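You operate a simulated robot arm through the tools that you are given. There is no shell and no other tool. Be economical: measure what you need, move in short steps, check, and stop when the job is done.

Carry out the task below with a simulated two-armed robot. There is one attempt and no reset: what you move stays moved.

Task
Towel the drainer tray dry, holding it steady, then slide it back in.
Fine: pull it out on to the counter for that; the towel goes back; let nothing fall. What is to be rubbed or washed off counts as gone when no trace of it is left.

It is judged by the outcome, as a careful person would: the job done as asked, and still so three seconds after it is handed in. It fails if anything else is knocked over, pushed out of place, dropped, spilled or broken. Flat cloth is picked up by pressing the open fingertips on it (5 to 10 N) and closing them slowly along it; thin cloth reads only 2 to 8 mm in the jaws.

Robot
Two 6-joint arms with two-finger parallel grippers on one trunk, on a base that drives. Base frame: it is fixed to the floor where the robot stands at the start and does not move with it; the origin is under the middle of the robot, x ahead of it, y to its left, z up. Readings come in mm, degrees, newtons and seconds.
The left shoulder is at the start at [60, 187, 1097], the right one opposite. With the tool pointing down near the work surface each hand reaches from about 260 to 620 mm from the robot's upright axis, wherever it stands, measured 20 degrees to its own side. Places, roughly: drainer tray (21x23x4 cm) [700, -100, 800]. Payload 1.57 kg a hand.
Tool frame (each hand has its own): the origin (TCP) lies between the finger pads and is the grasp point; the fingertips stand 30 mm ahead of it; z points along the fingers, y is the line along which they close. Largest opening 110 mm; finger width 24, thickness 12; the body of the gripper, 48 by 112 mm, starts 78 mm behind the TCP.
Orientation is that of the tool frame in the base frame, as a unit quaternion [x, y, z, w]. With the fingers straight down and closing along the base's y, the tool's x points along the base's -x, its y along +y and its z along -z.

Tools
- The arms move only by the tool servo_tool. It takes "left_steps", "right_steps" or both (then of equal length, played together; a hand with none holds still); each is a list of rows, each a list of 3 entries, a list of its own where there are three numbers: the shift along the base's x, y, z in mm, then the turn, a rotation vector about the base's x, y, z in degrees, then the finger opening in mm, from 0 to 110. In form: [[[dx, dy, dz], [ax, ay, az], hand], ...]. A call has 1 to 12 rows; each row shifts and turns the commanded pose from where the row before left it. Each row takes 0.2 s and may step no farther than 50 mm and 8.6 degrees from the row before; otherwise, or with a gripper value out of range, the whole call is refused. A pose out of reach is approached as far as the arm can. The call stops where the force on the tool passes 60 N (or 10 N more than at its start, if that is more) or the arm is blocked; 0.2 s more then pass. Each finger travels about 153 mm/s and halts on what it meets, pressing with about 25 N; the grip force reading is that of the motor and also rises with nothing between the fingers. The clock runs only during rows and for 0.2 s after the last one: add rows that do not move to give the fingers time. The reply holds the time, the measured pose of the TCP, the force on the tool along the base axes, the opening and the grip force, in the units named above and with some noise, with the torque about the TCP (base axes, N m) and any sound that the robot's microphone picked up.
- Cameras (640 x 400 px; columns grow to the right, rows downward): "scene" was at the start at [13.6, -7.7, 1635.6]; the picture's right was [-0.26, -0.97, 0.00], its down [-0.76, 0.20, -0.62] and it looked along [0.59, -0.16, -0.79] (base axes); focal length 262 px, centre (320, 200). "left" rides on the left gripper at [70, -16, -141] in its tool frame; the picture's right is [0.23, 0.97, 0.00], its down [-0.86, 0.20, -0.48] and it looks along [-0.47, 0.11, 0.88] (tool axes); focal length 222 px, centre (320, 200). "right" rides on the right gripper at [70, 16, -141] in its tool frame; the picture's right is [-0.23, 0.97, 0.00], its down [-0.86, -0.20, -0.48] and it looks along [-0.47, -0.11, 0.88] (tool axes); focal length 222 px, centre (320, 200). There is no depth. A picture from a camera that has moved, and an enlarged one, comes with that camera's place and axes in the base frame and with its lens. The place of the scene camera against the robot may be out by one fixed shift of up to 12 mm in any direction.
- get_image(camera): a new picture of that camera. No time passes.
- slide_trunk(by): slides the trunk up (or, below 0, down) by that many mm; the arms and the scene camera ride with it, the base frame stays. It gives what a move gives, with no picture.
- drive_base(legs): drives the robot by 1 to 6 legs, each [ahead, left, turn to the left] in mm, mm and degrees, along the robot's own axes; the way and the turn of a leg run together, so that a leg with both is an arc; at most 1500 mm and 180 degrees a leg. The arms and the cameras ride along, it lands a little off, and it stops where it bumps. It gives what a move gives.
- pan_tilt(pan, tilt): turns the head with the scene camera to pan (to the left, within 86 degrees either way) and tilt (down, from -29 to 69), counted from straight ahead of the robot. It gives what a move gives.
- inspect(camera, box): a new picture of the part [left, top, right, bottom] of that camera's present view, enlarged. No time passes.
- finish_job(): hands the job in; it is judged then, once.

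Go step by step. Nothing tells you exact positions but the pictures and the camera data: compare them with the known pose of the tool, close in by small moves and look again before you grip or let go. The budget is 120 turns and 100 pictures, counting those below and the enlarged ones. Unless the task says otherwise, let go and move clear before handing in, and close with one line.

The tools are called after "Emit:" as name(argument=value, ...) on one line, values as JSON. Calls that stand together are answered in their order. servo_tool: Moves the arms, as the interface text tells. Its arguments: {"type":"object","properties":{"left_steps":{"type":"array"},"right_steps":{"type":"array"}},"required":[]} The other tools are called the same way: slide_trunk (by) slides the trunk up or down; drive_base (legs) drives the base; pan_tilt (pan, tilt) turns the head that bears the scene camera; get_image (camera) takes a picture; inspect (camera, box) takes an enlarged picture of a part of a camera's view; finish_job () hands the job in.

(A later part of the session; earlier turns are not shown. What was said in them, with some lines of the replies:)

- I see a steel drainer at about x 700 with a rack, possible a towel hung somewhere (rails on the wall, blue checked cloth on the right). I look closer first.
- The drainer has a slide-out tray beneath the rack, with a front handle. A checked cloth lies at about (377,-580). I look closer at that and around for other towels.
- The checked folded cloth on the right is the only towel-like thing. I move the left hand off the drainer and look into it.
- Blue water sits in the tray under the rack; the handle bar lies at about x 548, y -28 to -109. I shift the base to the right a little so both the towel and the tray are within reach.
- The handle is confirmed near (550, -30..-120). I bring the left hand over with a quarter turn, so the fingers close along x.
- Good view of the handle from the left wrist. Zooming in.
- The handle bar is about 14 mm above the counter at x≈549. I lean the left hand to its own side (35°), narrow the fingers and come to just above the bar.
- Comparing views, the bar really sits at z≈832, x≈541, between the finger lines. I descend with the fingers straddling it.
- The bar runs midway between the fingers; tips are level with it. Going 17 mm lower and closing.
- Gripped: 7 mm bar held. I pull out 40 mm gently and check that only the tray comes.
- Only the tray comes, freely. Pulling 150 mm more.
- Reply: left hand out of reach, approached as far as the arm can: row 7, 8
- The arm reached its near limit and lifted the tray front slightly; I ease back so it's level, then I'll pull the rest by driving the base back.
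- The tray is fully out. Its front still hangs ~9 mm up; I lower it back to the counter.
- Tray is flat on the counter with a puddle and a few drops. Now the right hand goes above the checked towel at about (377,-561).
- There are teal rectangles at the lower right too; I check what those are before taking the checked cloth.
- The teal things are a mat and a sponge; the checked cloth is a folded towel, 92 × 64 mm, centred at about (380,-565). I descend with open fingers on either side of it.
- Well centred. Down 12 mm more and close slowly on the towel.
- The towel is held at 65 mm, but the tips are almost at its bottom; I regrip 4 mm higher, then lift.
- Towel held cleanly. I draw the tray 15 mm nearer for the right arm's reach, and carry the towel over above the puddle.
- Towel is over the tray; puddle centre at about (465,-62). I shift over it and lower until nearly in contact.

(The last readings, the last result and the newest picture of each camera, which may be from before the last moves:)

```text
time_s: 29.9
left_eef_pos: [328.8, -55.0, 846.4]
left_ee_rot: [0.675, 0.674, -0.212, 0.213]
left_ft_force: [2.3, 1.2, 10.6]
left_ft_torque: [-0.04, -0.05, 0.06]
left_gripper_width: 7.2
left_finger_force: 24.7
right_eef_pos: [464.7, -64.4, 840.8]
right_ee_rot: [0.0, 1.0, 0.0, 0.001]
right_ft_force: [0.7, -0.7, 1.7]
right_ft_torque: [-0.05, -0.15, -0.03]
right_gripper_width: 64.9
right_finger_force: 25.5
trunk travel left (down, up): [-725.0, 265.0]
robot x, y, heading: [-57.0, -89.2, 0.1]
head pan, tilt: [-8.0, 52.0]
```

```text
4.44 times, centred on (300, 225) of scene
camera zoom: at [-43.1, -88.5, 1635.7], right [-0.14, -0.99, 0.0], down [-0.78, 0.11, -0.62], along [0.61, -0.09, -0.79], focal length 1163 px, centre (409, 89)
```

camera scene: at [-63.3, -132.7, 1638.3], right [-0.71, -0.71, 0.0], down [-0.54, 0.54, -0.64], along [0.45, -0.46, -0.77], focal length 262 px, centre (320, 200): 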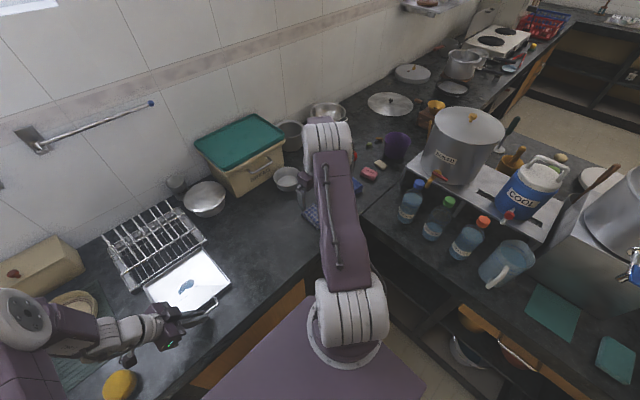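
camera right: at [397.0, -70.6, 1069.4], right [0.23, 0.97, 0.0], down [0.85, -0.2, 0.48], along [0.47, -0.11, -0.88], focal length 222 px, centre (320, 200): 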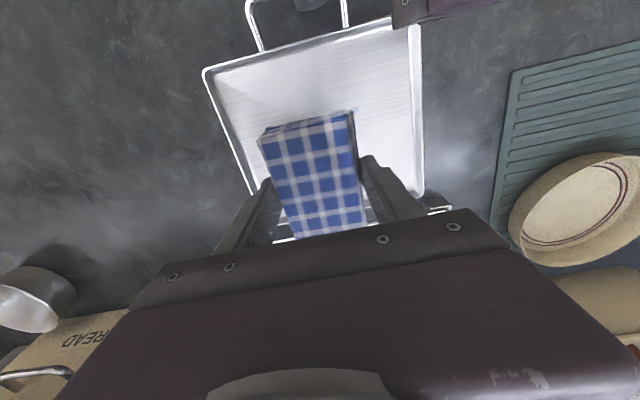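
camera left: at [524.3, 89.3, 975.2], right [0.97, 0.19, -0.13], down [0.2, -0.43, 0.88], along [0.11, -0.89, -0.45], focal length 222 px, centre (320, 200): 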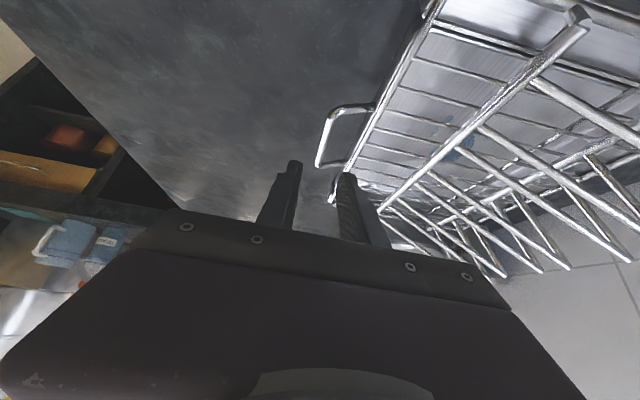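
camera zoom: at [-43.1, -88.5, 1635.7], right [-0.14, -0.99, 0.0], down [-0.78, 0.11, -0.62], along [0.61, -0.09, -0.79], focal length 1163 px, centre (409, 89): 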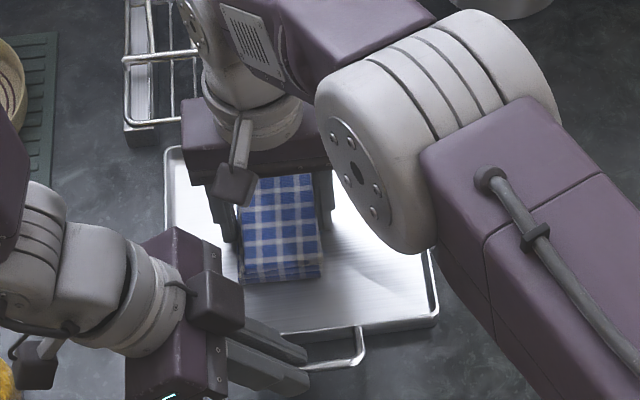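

Just touching. I press a little more and rub back and forth, the left hand holding the tray.

Emit:
servo_tool(right_steps=[[[0, 0, -2], [0, 0, 0], 40], [[0, 12, 0], [0, 0, 0], 40], [[0, 12, 0], [0, 0, 0], 40], [[0, -16, 0], [0, 0, 0], 40], [[0, -16, 0], [0, 0, 0], 40], [[0, -14, 0], [0, 0, 0], 40], [[-10, 14, 0], [0, 0, 0], 40], [[-10, 16, 0], [0, 0, 0], 40], [[0, 16, 0], [0, 0, 0], 40], [[0, -16, 0], [0, 0, 0], 40], [[0, -16, 0], [0, 0, 0], 40], [[0, -12, 0], [0, 0, 0], 40]])

```text
time_s: 32.5
left_eef_pos: [326.8, -55.6, 846.7]
left_ee_rot: [0.675, 0.673, -0.213, 0.213]
left_ft_force: [2.0, -12.5, -10.0]
left_ft_torque: [-0.07, 0.0, -0.15]
left_gripper_width: 7.3
left_finger_force: 24.9
right_eef_pos: [443.5, -80.4, 839.1]
right_ee_rot: [0.001, 1.0, 0.001, 0.003]
right_ft_force: [-0.3, 15.8, 31.2]
right_ft_torque: [0.54, -0.08, 0.01]
right_gripper_width: 65.3
right_finger_force: 25.0
trunk travel left (down, up): [-725.0, 265.0]
robot x, y, heading: [-60.3, -89.4, 0.2]
head pan, tilt: [-8.0, 52.0]
```

A bit hard (31 N); I ease off 1.2 mm and rub over the rest of the wet patch including further back.

Emit:
servo_tool(right_steps=[[[0, 14, 1.2], [0, 0, 0], 40], [[0, 16, 0], [0, 0, 0], 40], [[0, 14, 0], [0, 0, 0], 40], [[14, -4, 0], [0, 0, 0], 40], [[14, -14, 0], [0, 0, 0], 40], [[10, -16, 0], [0, 0, 0], 40], [[0, 16, 0], [0, 0, 0], 40], [[0, 16, 0], [0, 0, 0], 40], [[-10, -16, 0], [0, 0, 0], 40], [[-14, -16, 0], [0, 0, 0], 40], [[-14, 16, 0], [0, 0, 0], 40], [[0, 14, 0], [0, 0, 0], 40]])

Emit:
servo_tool(right_steps=[[[0, 0, 10], [0, 0, 0], 40], [[0, -20, 25], [0, 0, 0], 40], [[0, -45, 25], [0, 0, 0], 40], [[0, -45, 20], [0, 0, 0], 40], [[0, -45, 0], [0, 0, 0], 40], [[0, -45, 0], [0, 0, 0], 40], [[-5, -45, 0], [0, 0, 0], 40], [[-10, -45, 0], [0, 0, 0], 40], [[-10, -30, 0], [0, 0, 0], 40]])

Emit:
inspect(camera="scene", box=[230, 180, 370, 270])

```text
time_s: 35.1
left_eef_pos: [327.7, -55.4, 846.7]
left_ee_rot: [0.675, 0.674, -0.213, 0.212]
left_ft_force: [-1.7, 0.6, 6.0]
left_ft_torque: [-0.04, 0.07, -0.05]
left_gripper_width: 7.4
left_finger_force: 25.5
right_eef_pos: [436.9, -49.0, 841.9]
right_ee_rot: [0.001, 1.0, 0.001, 0.001]
right_ft_force: [0.2, -0.4, 0.2]
right_ft_torque: [0.01, 0.02, -0.02]
right_gripper_width: 64.8
right_finger_force: 25.1
right hand out of reach, approached as far as the arm can: row 8
trunk travel left (down, up): [-725.0, 265.0]
robot x, y, heading: [-62.9, -90.5, -0.2]
head pan, tilt: [-8.0, 52.0]
```

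```text
refused: row 3 steps farther than a row can; nothing moved
```

```text
4.44 times, centred on (300, 225) of scene
camera zoom: at [-43.2, -88.6, 1635.6], right [-0.14, -0.99, 0.0], down [-0.78, 0.11, -0.62], along [0.61, -0.09, -0.79], focal length 1163 px, centre (409, 89)
```

zoom: 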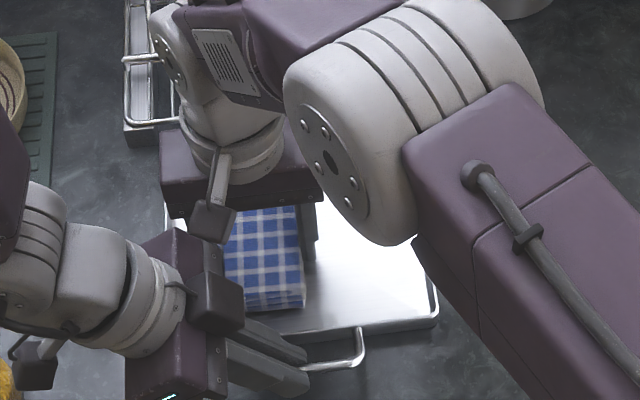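

Now I lift the towel away to the right to see what's left.

Emit:
servo_tool(right_steps=[[[0, 0, 10], [0, 0, 0], 40], [[10, -20, 25], [0, 0, 0], 40], [[0, -40, 25], [0, 0, 0], 40], [[0, -40, 20], [0, 0, 0], 40], [[0, -45, 0], [0, 0, 0], 40], [[0, -45, 0], [0, 0, 0], 40], [[-5, -40, 0], [0, 0, 0], 40]])

Emit:
inspect(camera="scene", box=[230, 180, 370, 270])

Emit:
get_image(camera="right")

```text
time_s: 36.7
left_eef_pos: [328.5, -55.2, 847.0]
left_ee_rot: [0.675, 0.674, -0.213, 0.213]
left_ft_force: [-0.5, -1.0, 5.2]
left_ft_torque: [-0.04, -0.01, 0.08]
left_gripper_width: 7.0
left_finger_force: 25.3
right_eef_pos: [444.6, -278.3, 922.4]
right_ee_rot: [0.001, 1.0, 0.0, -0.001]
right_ft_force: [0.1, 0.6, -0.3]
right_ft_torque: [0.01, -0.03, -0.04]
right_gripper_width: 64.9
right_finger_force: 24.9
trunk travel left (down, up): [-725.0, 265.0]
robot x, y, heading: [-59.2, -94.0, -0.4]
head pan, tilt: [-8.0, 52.0]
```

```text
4.44 times, centred on (300, 225) of scene
camera zoom: at [-43.1, -89.5, 1635.6], right [-0.14, -0.99, 0.0], down [-0.78, 0.11, -0.62], along [0.61, -0.09, -0.79], focal length 1163 px, centre (409, 89)
```

zoom: 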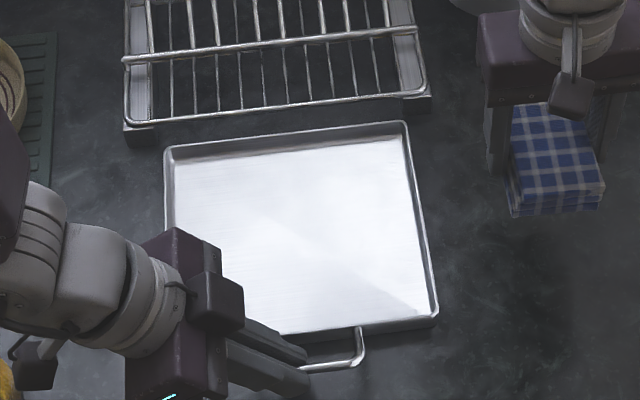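

```text
62 pictures are left
camera right: at [375.4, -260.2, 1063.4], right [0.23, 0.97, 0.0], down [0.85, -0.2, 0.48], along [0.47, -0.11, -0.88], focal length 222 px, centre (320, 200)
```

right: 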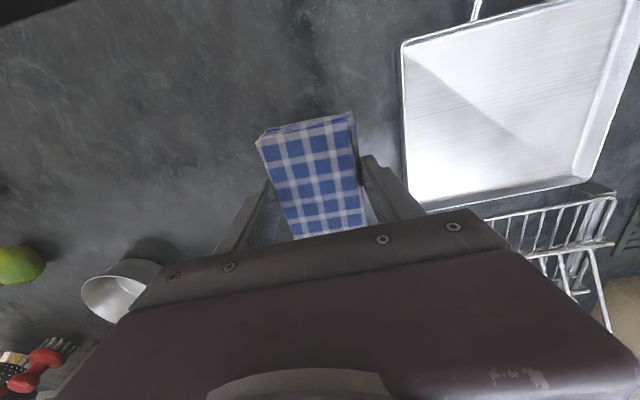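

The puddle seems gone; I zoom in for faint traces and the part hidden behind the left hand.

Emit:
inspect(camera="right", box=[390, 0, 640, 210])

Emit:
get_image(camera="left")

Emit:
inspect(camera="scene", box=[260, 203, 330, 255])

```text
1.90 times, centred on (515, 105) of right
camera zoom: at [375.4, -260.2, 1063.4], right [0.23, 0.97, 0.0], down [0.85, -0.2, 0.48], along [0.47, -0.11, -0.88], focal length 423 px, centre (-51, 381)
```

zoom: 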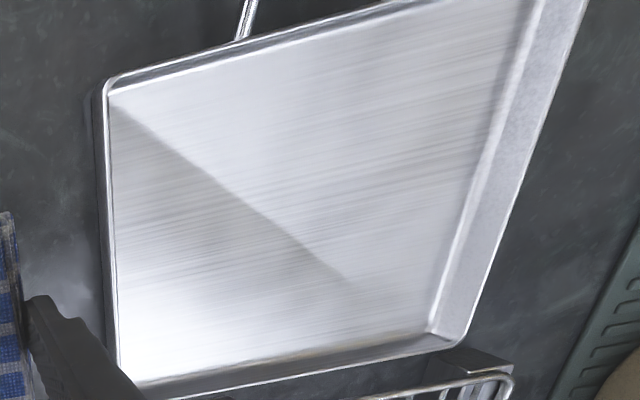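

```text
60 pictures are left
camera left: at [312.9, 82.8, 921.9], right [0.97, 0.19, -0.13], down [0.2, -0.43, 0.88], along [0.11, -0.89, -0.45], focal length 222 px, centre (320, 200)
```

left: 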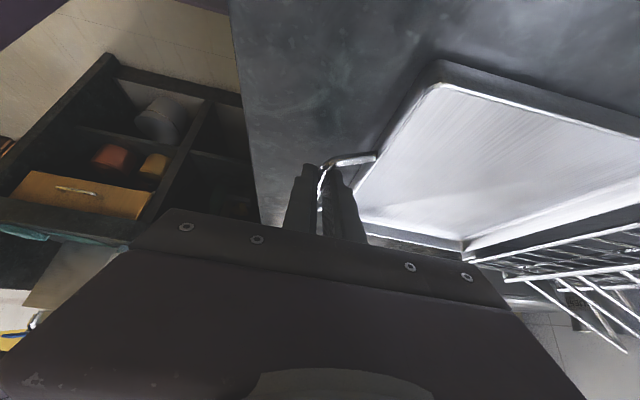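

```text
7.69 times, centred on (295, 229) of scene
camera zoom: at [-43.1, -89.5, 1635.6], right [-0.14, -0.99, 0.0], down [-0.78, 0.11, -0.62], along [0.61, -0.09, -0.79], focal length 2012 px, centre (512, -23)
```

zoom: 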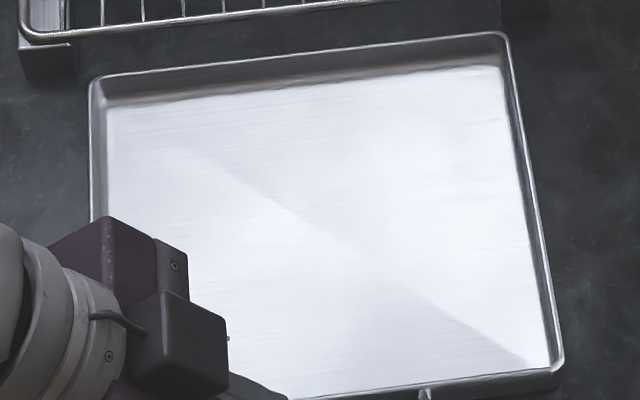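

The tray is clean all over. Now the towel goes back to its spot at (379,-564).

Emit:
servo_tool(right_steps=[[[-10, -41, 0], [0, 0, 0], 40], [[-10, -41, 0], [0, 0, 0], 40], [[-10, -41, 0], [0, 0, 0], 40], [[-10, -41, 0], [0, 0, 0], 40], [[-10, -41, 0], [0, 0, 0], 40], [[-10, -41, 0], [0, 0, 0], 40], [[-6, -40, 0], [0, 0, 0], 40], [[0, 0, -30], [0, 0, 0], 40], [[0, 0, -30], [0, 0, 0], 40], [[0, 0, -15], [0, 0, 0], 40], [[0, 0, 0], [0, 0, 0], 40]])

Emit:
get_image(camera="right")

```text
time_s: 39.1
left_eef_pos: [327.7, -54.9, 846.9]
left_ee_rot: [0.675, 0.674, -0.213, 0.212]
left_ft_force: [-1.2, -0.8, 4.8]
left_ft_torque: [-0.03, 0.0, 0.11]
left_gripper_width: 7.2
left_finger_force: 24.9
right_eef_pos: [378.5, -564.0, 845.9]
right_ee_rot: [0.0, 1.0, 0.0, 0.0]
right_ft_force: [0.1, -1.0, -1.9]
right_ft_torque: [-0.04, -0.02, -0.02]
right_gripper_width: 65.0
right_finger_force: 25.1
trunk travel left (down, up): [-725.0, 265.0]
robot x, y, heading: [-58.9, -88.9, -0.3]
head pan, tilt: [-8.0, 52.0]
```

```text
58 pictures are left
camera right: at [307.7, -548.4, 988.2], right [0.23, 0.97, 0.0], down [0.85, -0.2, 0.48], along [0.47, -0.11, -0.88], focal length 222 px, centre (320, 200)
```

right: 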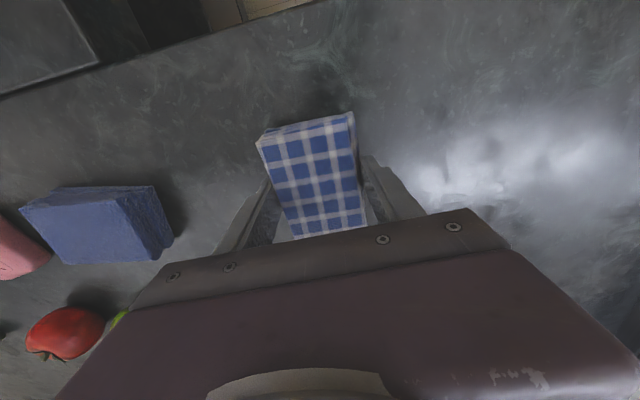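

Emit:
servo_tool(right_steps=[[[0, 0, -4], [0, 0, 0], 40], [[0, 0, -3], [0, 0, 0], 40], [[0, 0, -2], [0, 0, 0], 40], [[0, 0, 0], [0, 0, 0], 40]])

```text
time_s: 40.1
left_eef_pos: [329.3, -54.1, 846.9]
left_ee_rot: [0.675, 0.673, -0.213, 0.212]
left_ft_force: [0.0, -0.2, 5.1]
left_ft_torque: [-0.1, 0.04, 0.03]
left_gripper_width: 7.3
left_finger_force: 24.3
right_eef_pos: [378.4, -564.3, 837.6]
right_ee_rot: [0.001, 1.0, 0.0, 0.0]
right_ft_force: [-0.2, 1.1, -1.9]
right_ft_torque: [0.01, -0.01, -0.01]
right_gripper_width: 65.1
right_finger_force: 25.2
trunk travel left (down, up): [-725.0, 265.0]
robot x, y, heading: [-60.3, -90.1, 0.0]
head pan, tilt: [-8.0, 52.0]
```

The towel is about to touch. One more millimetre or two, then release gently and rise.

Emit:
servo_tool(right_steps=[[[0, 0, -1.2], [0, 0, 0], 40], [[0, 0, 0], [0, 0, 0], 40], [[0, 0, 0], [0, 0, 0], 72], [[0, 0, 0], [0, 0, 0], 85], [[0, 0, 0], [0, 0, 0], 100], [[0, 0, 25], [0, 0, 0], 100], [[0, 0, 40], [0, 0, 0], 100], [[0, 0, 40], [0, 0, 0], 100], [[0, 0, 0], [0, 0, 0], 100]])

Emit:
inspect(camera="right", box=[240, 80, 400, 200])

Emit:
inspect(camera="scene", box=[200, 130, 400, 270])

```text
time_s: 42.1
left_eef_pos: [327.6, -55.1, 846.8]
left_ee_rot: [0.674, 0.674, -0.213, 0.213]
left_ft_force: [-0.2, 0.7, 4.4]
left_ft_torque: [-0.01, -0.03, -0.03]
left_gripper_width: 7.1
left_finger_force: 25.2
right_eef_pos: [379.4, -564.9, 941.7]
right_ee_rot: [0.0, 1.0, 0.0, 0.0]
right_ft_force: [0.2, 0.6, 0.2]
right_ft_torque: [0.03, -0.02, 0.04]
right_gripper_width: 99.9
right_finger_force: 0.1
trunk travel left (down, up): [-725.0, 265.0]
robot x, y, heading: [-57.4, -88.6, -0.1]
head pan, tilt: [-8.0, 52.0]
```

```text
3.33 times, centred on (320, 140) of right
camera zoom: at [309.8, -548.6, 1083.8], right [0.23, 0.97, 0.0], down [0.85, -0.2, 0.48], along [0.47, -0.11, -0.88], focal length 740 px, centre (320, 400)
```

zoom: 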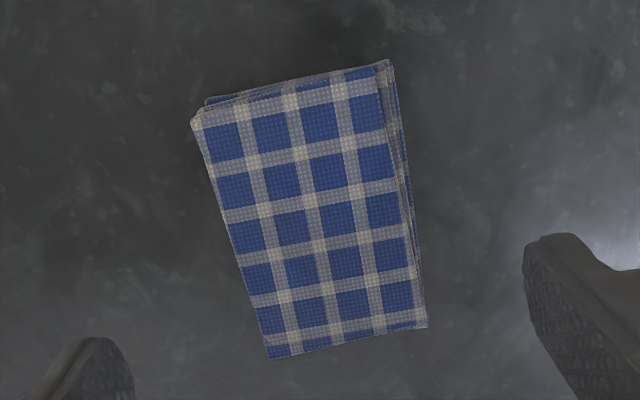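

```text
2.86 times, centred on (300, 200) of scene
camera zoom: at [-43.1, -88.6, 1635.7], right [-0.14, -0.99, 0.0], down [-0.78, 0.11, -0.62], along [0.61, -0.09, -0.79], focal length 748 px, centre (377, 200)
```

zoom: 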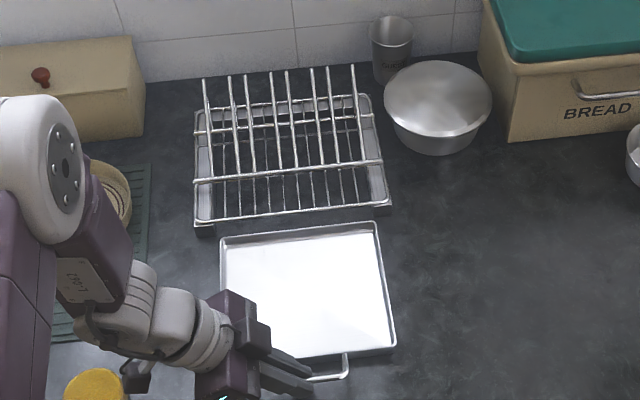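

Towel is back exactly. I raise the right hand, then drive 35 mm forward with the tray held, bringing its back edge up to the rack mouth.

Emit:
servo_tool(left_steps=[[[0, 1, 0], [0, 0, 0], 0], [[0, 1.5, 0], [0, 0, 0], 0], [[0, 0, 0], [0, 0, 0], 0]], right_steps=[[[-20, 20, 40], [0, 0, 0], 100], [[-20, 20, 40], [0, 0, 0], 100], [[0, 20, 20], [0, 0, 0], 100]])

Emit:
drive_base(legs=[[35, 0, 0]])

Emit:
inspect(camera="scene", box=[220, 150, 380, 270])

Emit:
get_image(camera="left")

```text
time_s: 42.9
left_eef_pos: [328.7, -52.4, 847.3]
left_ee_rot: [0.674, 0.674, -0.212, 0.213]
left_ft_force: [-0.3, 0.1, 0.1]
left_ft_torque: [0.12, -0.02, 0.05]
left_gripper_width: 7.3
left_finger_force: 25.0
right_eef_pos: [339.6, -504.5, 1045.2]
right_ee_rot: [0.0, 1.0, 0.0, 0.001]
right_ft_force: [-0.1, -0.5, 0.0]
right_ft_torque: [0.0, 0.0, -0.01]
right_gripper_width: 99.9
right_finger_force: 0.1
trunk travel left (down, up): [-725.0, 265.0]
robot x, y, heading: [-53.2, -87.9, -0.4]
head pan, tilt: [-8.0, 52.0]
```

```text
time_s: 43.8
left_eef_pos: [362.6, -52.6, 847.3]
left_ee_rot: [0.676, 0.673, -0.212, 0.213]
left_ft_force: [-2.1, 0.9, -0.1]
left_ft_torque: [-0.12, -0.11, -0.06]
left_gripper_width: 7.3
left_finger_force: 24.9
right_eef_pos: [371.1, -505.4, 1044.1]
right_ee_rot: [0.0, 1.0, 0.0, 0.0]
right_ft_force: [-0.4, 0.0, 0.0]
right_ft_torque: [0.0, 0.01, 0.05]
right_gripper_width: 100.1
right_finger_force: 0.2
trunk travel left (down, up): [-725.0, 265.0]
robot x, y, heading: [-24.6, -91.6, -0.2]
head pan, tilt: [-8.0, 52.0]
```

```text
3.33 times, centred on (300, 210) of scene
camera zoom: at [-11.3, -88.5, 1635.5], right [-0.14, -0.99, 0.0], down [-0.78, 0.11, -0.62], along [0.61, -0.09, -0.79], focal length 872 px, centre (387, 167)
```

zoom: 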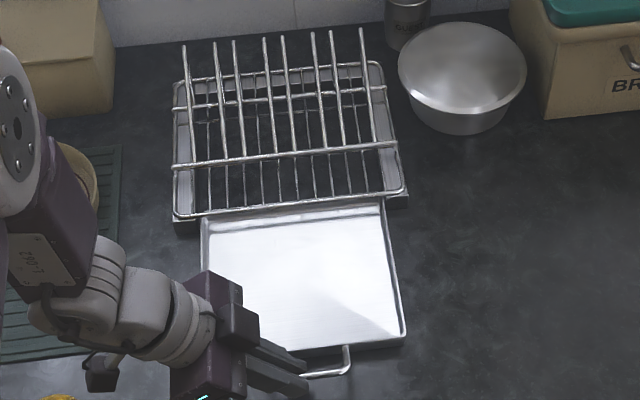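

```text
54 pictures are left
camera left: at [346.5, 86.2, 923.2], right [0.97, 0.18, -0.13], down [0.2, -0.43, 0.88], along [0.11, -0.89, -0.45], focal length 222 px, centre (320, 200)
```

left: 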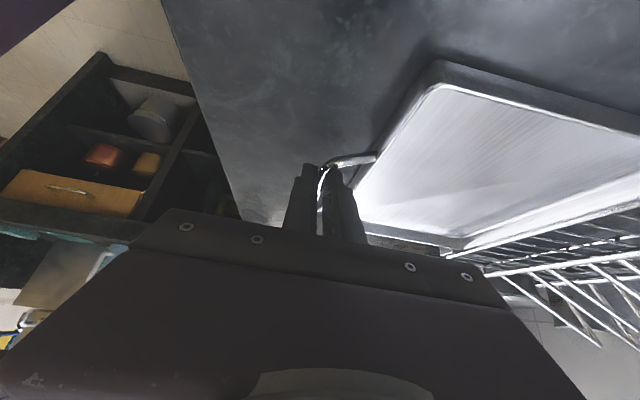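

Tray lines up with the mouth as it did on the way out. Pushing in gently by steps.

Emit:
servo_tool(left_steps=[[[8, 0, 0], [0, 0, 0], 0], [[8, 0, 0], [0, 0, 0], 0], [[8, 0, 0], [0, 0, 0], 0], [[8, 0, 0], [0, 0, 0], 0], [[8, 0, 0], [0, 0, 0], 0], [[0, 0, 0], [0, 0, 0], 0]])

Emit:
inspect(camera="scene", box=[250, 160, 360, 250])

```text
time_s: 45.2
left_eef_pos: [405.7, -52.1, 847.0]
left_ee_rot: [0.676, 0.673, -0.213, 0.212]
left_ft_force: [-0.3, 0.1, -0.2]
left_ft_torque: [-0.1, -0.05, -0.05]
left_gripper_width: 7.2
left_finger_force: 25.0
right_eef_pos: [373.8, -505.0, 1043.0]
right_ee_rot: [0.001, 1.0, 0.0, -0.001]
right_ft_force: [-0.8, 0.2, 0.5]
right_ft_torque: [0.0, 0.01, 0.01]
right_gripper_width: 99.9
right_finger_force: 0.1
trunk travel left (down, up): [-725.0, 265.0]
robot x, y, heading: [-19.3, -90.5, -0.2]
head pan, tilt: [-8.0, 52.0]
```

```text
4.44 times, centred on (305, 205) of scene
camera zoom: at [-7.5, -88.8, 1635.6], right [-0.14, -0.99, 0.0], down [-0.78, 0.11, -0.62], along [0.61, -0.09, -0.79], focal length 1163 px, centre (387, 178)
```

zoom: 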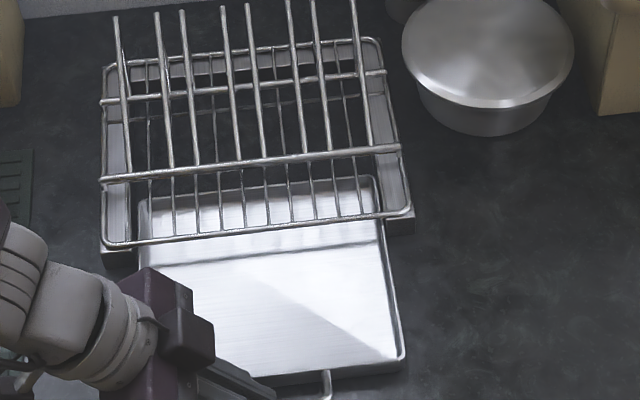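

Sliding in without resistance; continuing.

Emit:
servo_tool(left_steps=[[[12, 0, 0], [0, 0, 0], 0], [[12, 0, 0], [0, 0, 0], 0], [[12, 0, 0], [0, 0, 0], 0], [[12, 0, 0], [0, 0, 0], 0], [[12, 0, 0], [0, 0, 0], 0], [[12, 0, 0], [0, 0, 0], 0], [[12, 0, 0], [0, 0, 0], 0], [[12, 0, 0], [0, 0, 0], 0], [[10, 0, 0], [0, 0, 0], 0], [[10, 0, 0], [0, 0, 0], 0], [[10, 0, 0], [0, 0, 0], 0], [[0, 0, 0], [0, 0, 0], 0]])

Emit:
inspect(camera="scene", box=[230, 130, 380, 250])

```text
time_s: 47.8
left_eef_pos: [531.0, -53.1, 847.3]
left_ee_rot: [0.675, 0.674, -0.212, 0.213]
left_ft_force: [0.4, -0.2, -0.7]
left_ft_torque: [-0.03, -0.02, 0.0]
left_gripper_width: 7.0
left_finger_force: 24.5
right_eef_pos: [374.7, -505.3, 1042.5]
right_ee_rot: [0.001, 1.0, 0.001, 0.0]
right_ft_force: [0.1, 1.2, -0.5]
right_ft_torque: [0.0, 0.0, 0.01]
right_gripper_width: 100.1
right_finger_force: 0.0
trunk travel left (down, up): [-725.0, 265.0]
robot x, y, heading: [-21.5, -84.6, -0.2]
head pan, tilt: [-8.0, 52.0]
```

```text
3.33 times, centred on (305, 190) of scene
camera zoom: at [-7.4, -88.8, 1635.6], right [-0.14, -0.99, 0.0], down [-0.78, 0.11, -0.62], along [0.61, -0.09, -0.79], focal length 872 px, centre (370, 233)
```

zoom: 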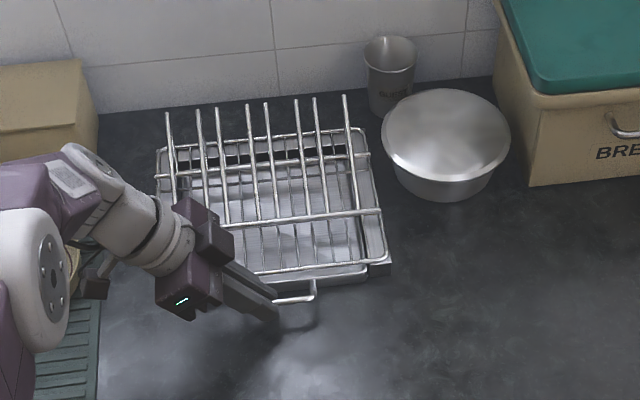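

About 11 mm to go to the original position.

Emit:
servo_tool(left_steps=[[[4, 0, 0], [0, 0, 0], 0], [[4, 0, 0], [0, 0, 0], 0], [[3, 0, 0], [0, 0, 0], 0], [[0, 0, 0], [0, 0, 0], 0]])

Emit:
inspect(camera="scene", box=[230, 130, 380, 250])

```text
time_s: 48.8
left_eef_pos: [540.0, -52.2, 847.8]
left_ee_rot: [0.675, 0.673, -0.214, 0.211]
left_ft_force: [-0.1, 1.1, -0.5]
left_ft_torque: [0.06, 0.03, 0.04]
left_gripper_width: 7.3
left_finger_force: 24.9
right_eef_pos: [374.1, -504.8, 1043.3]
right_ee_rot: [0.0, 1.0, 0.0, 0.0]
right_ft_force: [-0.5, 0.3, 0.4]
right_ft_torque: [0.05, 0.01, 0.02]
right_gripper_width: 100.1
right_finger_force: 0.1
trunk travel left (down, up): [-725.0, 265.0]
robot x, y, heading: [-22.6, -93.4, -0.5]
head pan, tilt: [-8.0, 52.0]
```

```text
3.33 times, centred on (305, 190) of scene
camera zoom: at [-7.4, -88.8, 1635.6], right [-0.14, -0.99, 0.0], down [-0.78, 0.11, -0.62], along [0.61, -0.09, -0.79], focal length 872 px, centre (370, 233)
```

zoom: 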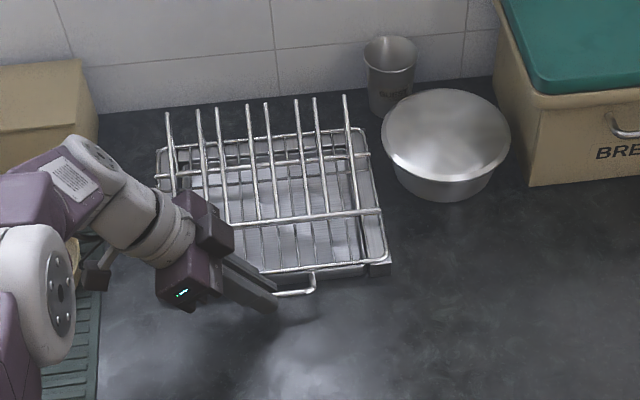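

Essentially home; a last 1.5 mm nudge, then open a little and lift the fingers straight out.

Emit:
servo_tool(left_steps=[[[1.5, 0, 0], [0, 0, 0], 0], [[0, 0, 0], [0, 0, 0], 0], [[0, 0, 0], [0, 0, 0], 14], [[0, 0, 0], [0, 0, 0], 20], [[0, 0, 10], [0, 0, 0], 20], [[0, 0, 15], [0, 0, 0], 20], [[0, 5, 30], [0, 0, 0], 20], [[-20, 5, 30], [0, 0, 0], 20], [[-35, 10, 25], [0, 0, 0], 20], [[-35, 20, 20], [0, 0, 0], 20]])

Emit:
inspect(camera="scene", box=[230, 130, 380, 250])

Emit:
get_image(camera="scene")

```text
time_s: 51.0
left_eef_pos: [454.6, -12.5, 976.9]
left_ee_rot: [0.675, 0.673, -0.213, 0.213]
left_ft_force: [-0.7, -1.2, 0.0]
left_ft_torque: [0.0, -0.04, 0.05]
left_gripper_width: 19.9
left_finger_force: 0.1
right_eef_pos: [372.1, -505.4, 1044.8]
right_ee_rot: [0.001, 1.0, 0.0, 0.001]
right_ft_force: [0.0, -1.1, 0.1]
right_ft_torque: [-0.01, -0.02, 0.02]
right_gripper_width: 100.1
right_finger_force: 0.1
trunk travel left (down, up): [-725.0, 265.0]
robot x, y, heading: [-24.2, -91.4, -0.2]
head pan, tilt: [-8.0, 52.0]
```

```text
3.33 times, centred on (305, 190) of scene
camera zoom: at [-9.5, -87.8, 1635.6], right [-0.14, -0.99, 0.0], down [-0.78, 0.11, -0.62], along [0.61, -0.09, -0.79], focal length 872 px, centre (370, 233)
```

zoom: 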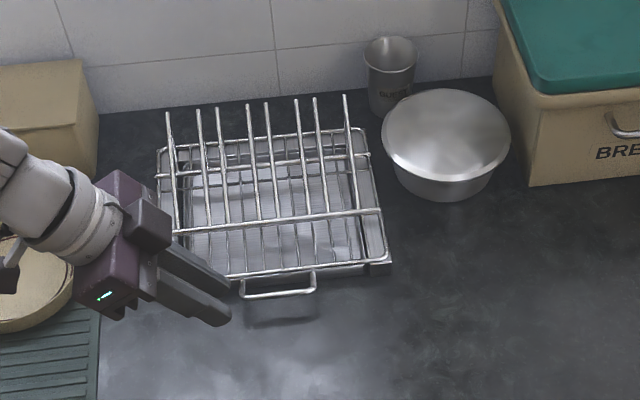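

```text
49 pictures are left
camera scene: at [-9.5, -87.8, 1635.6], right [-0.14, -0.99, 0.0], down [-0.78, 0.11, -0.62], along [0.61, -0.09, -0.79], focal length 262 px, centre (320, 200)
```

scene: 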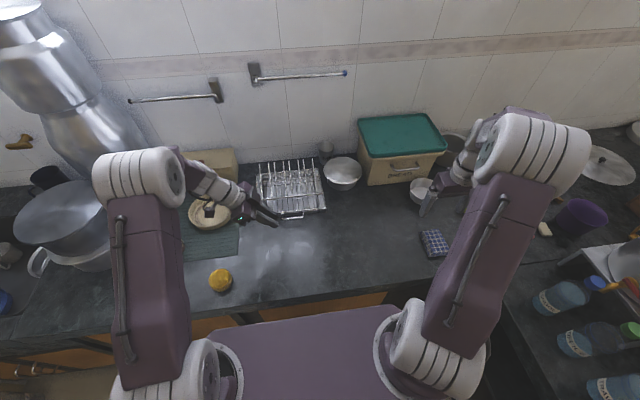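

The tray is dry and back under the rack at its original place, the towel is on its spot, and nothing else has moved. Both hands are clear.

Emit:
finish_job()

```text
The job is handed in.
```

The drainer tray is towelled dry with no trace of the puddle in the pictures. It is back under the rack where it was, and the towel is back in its place.
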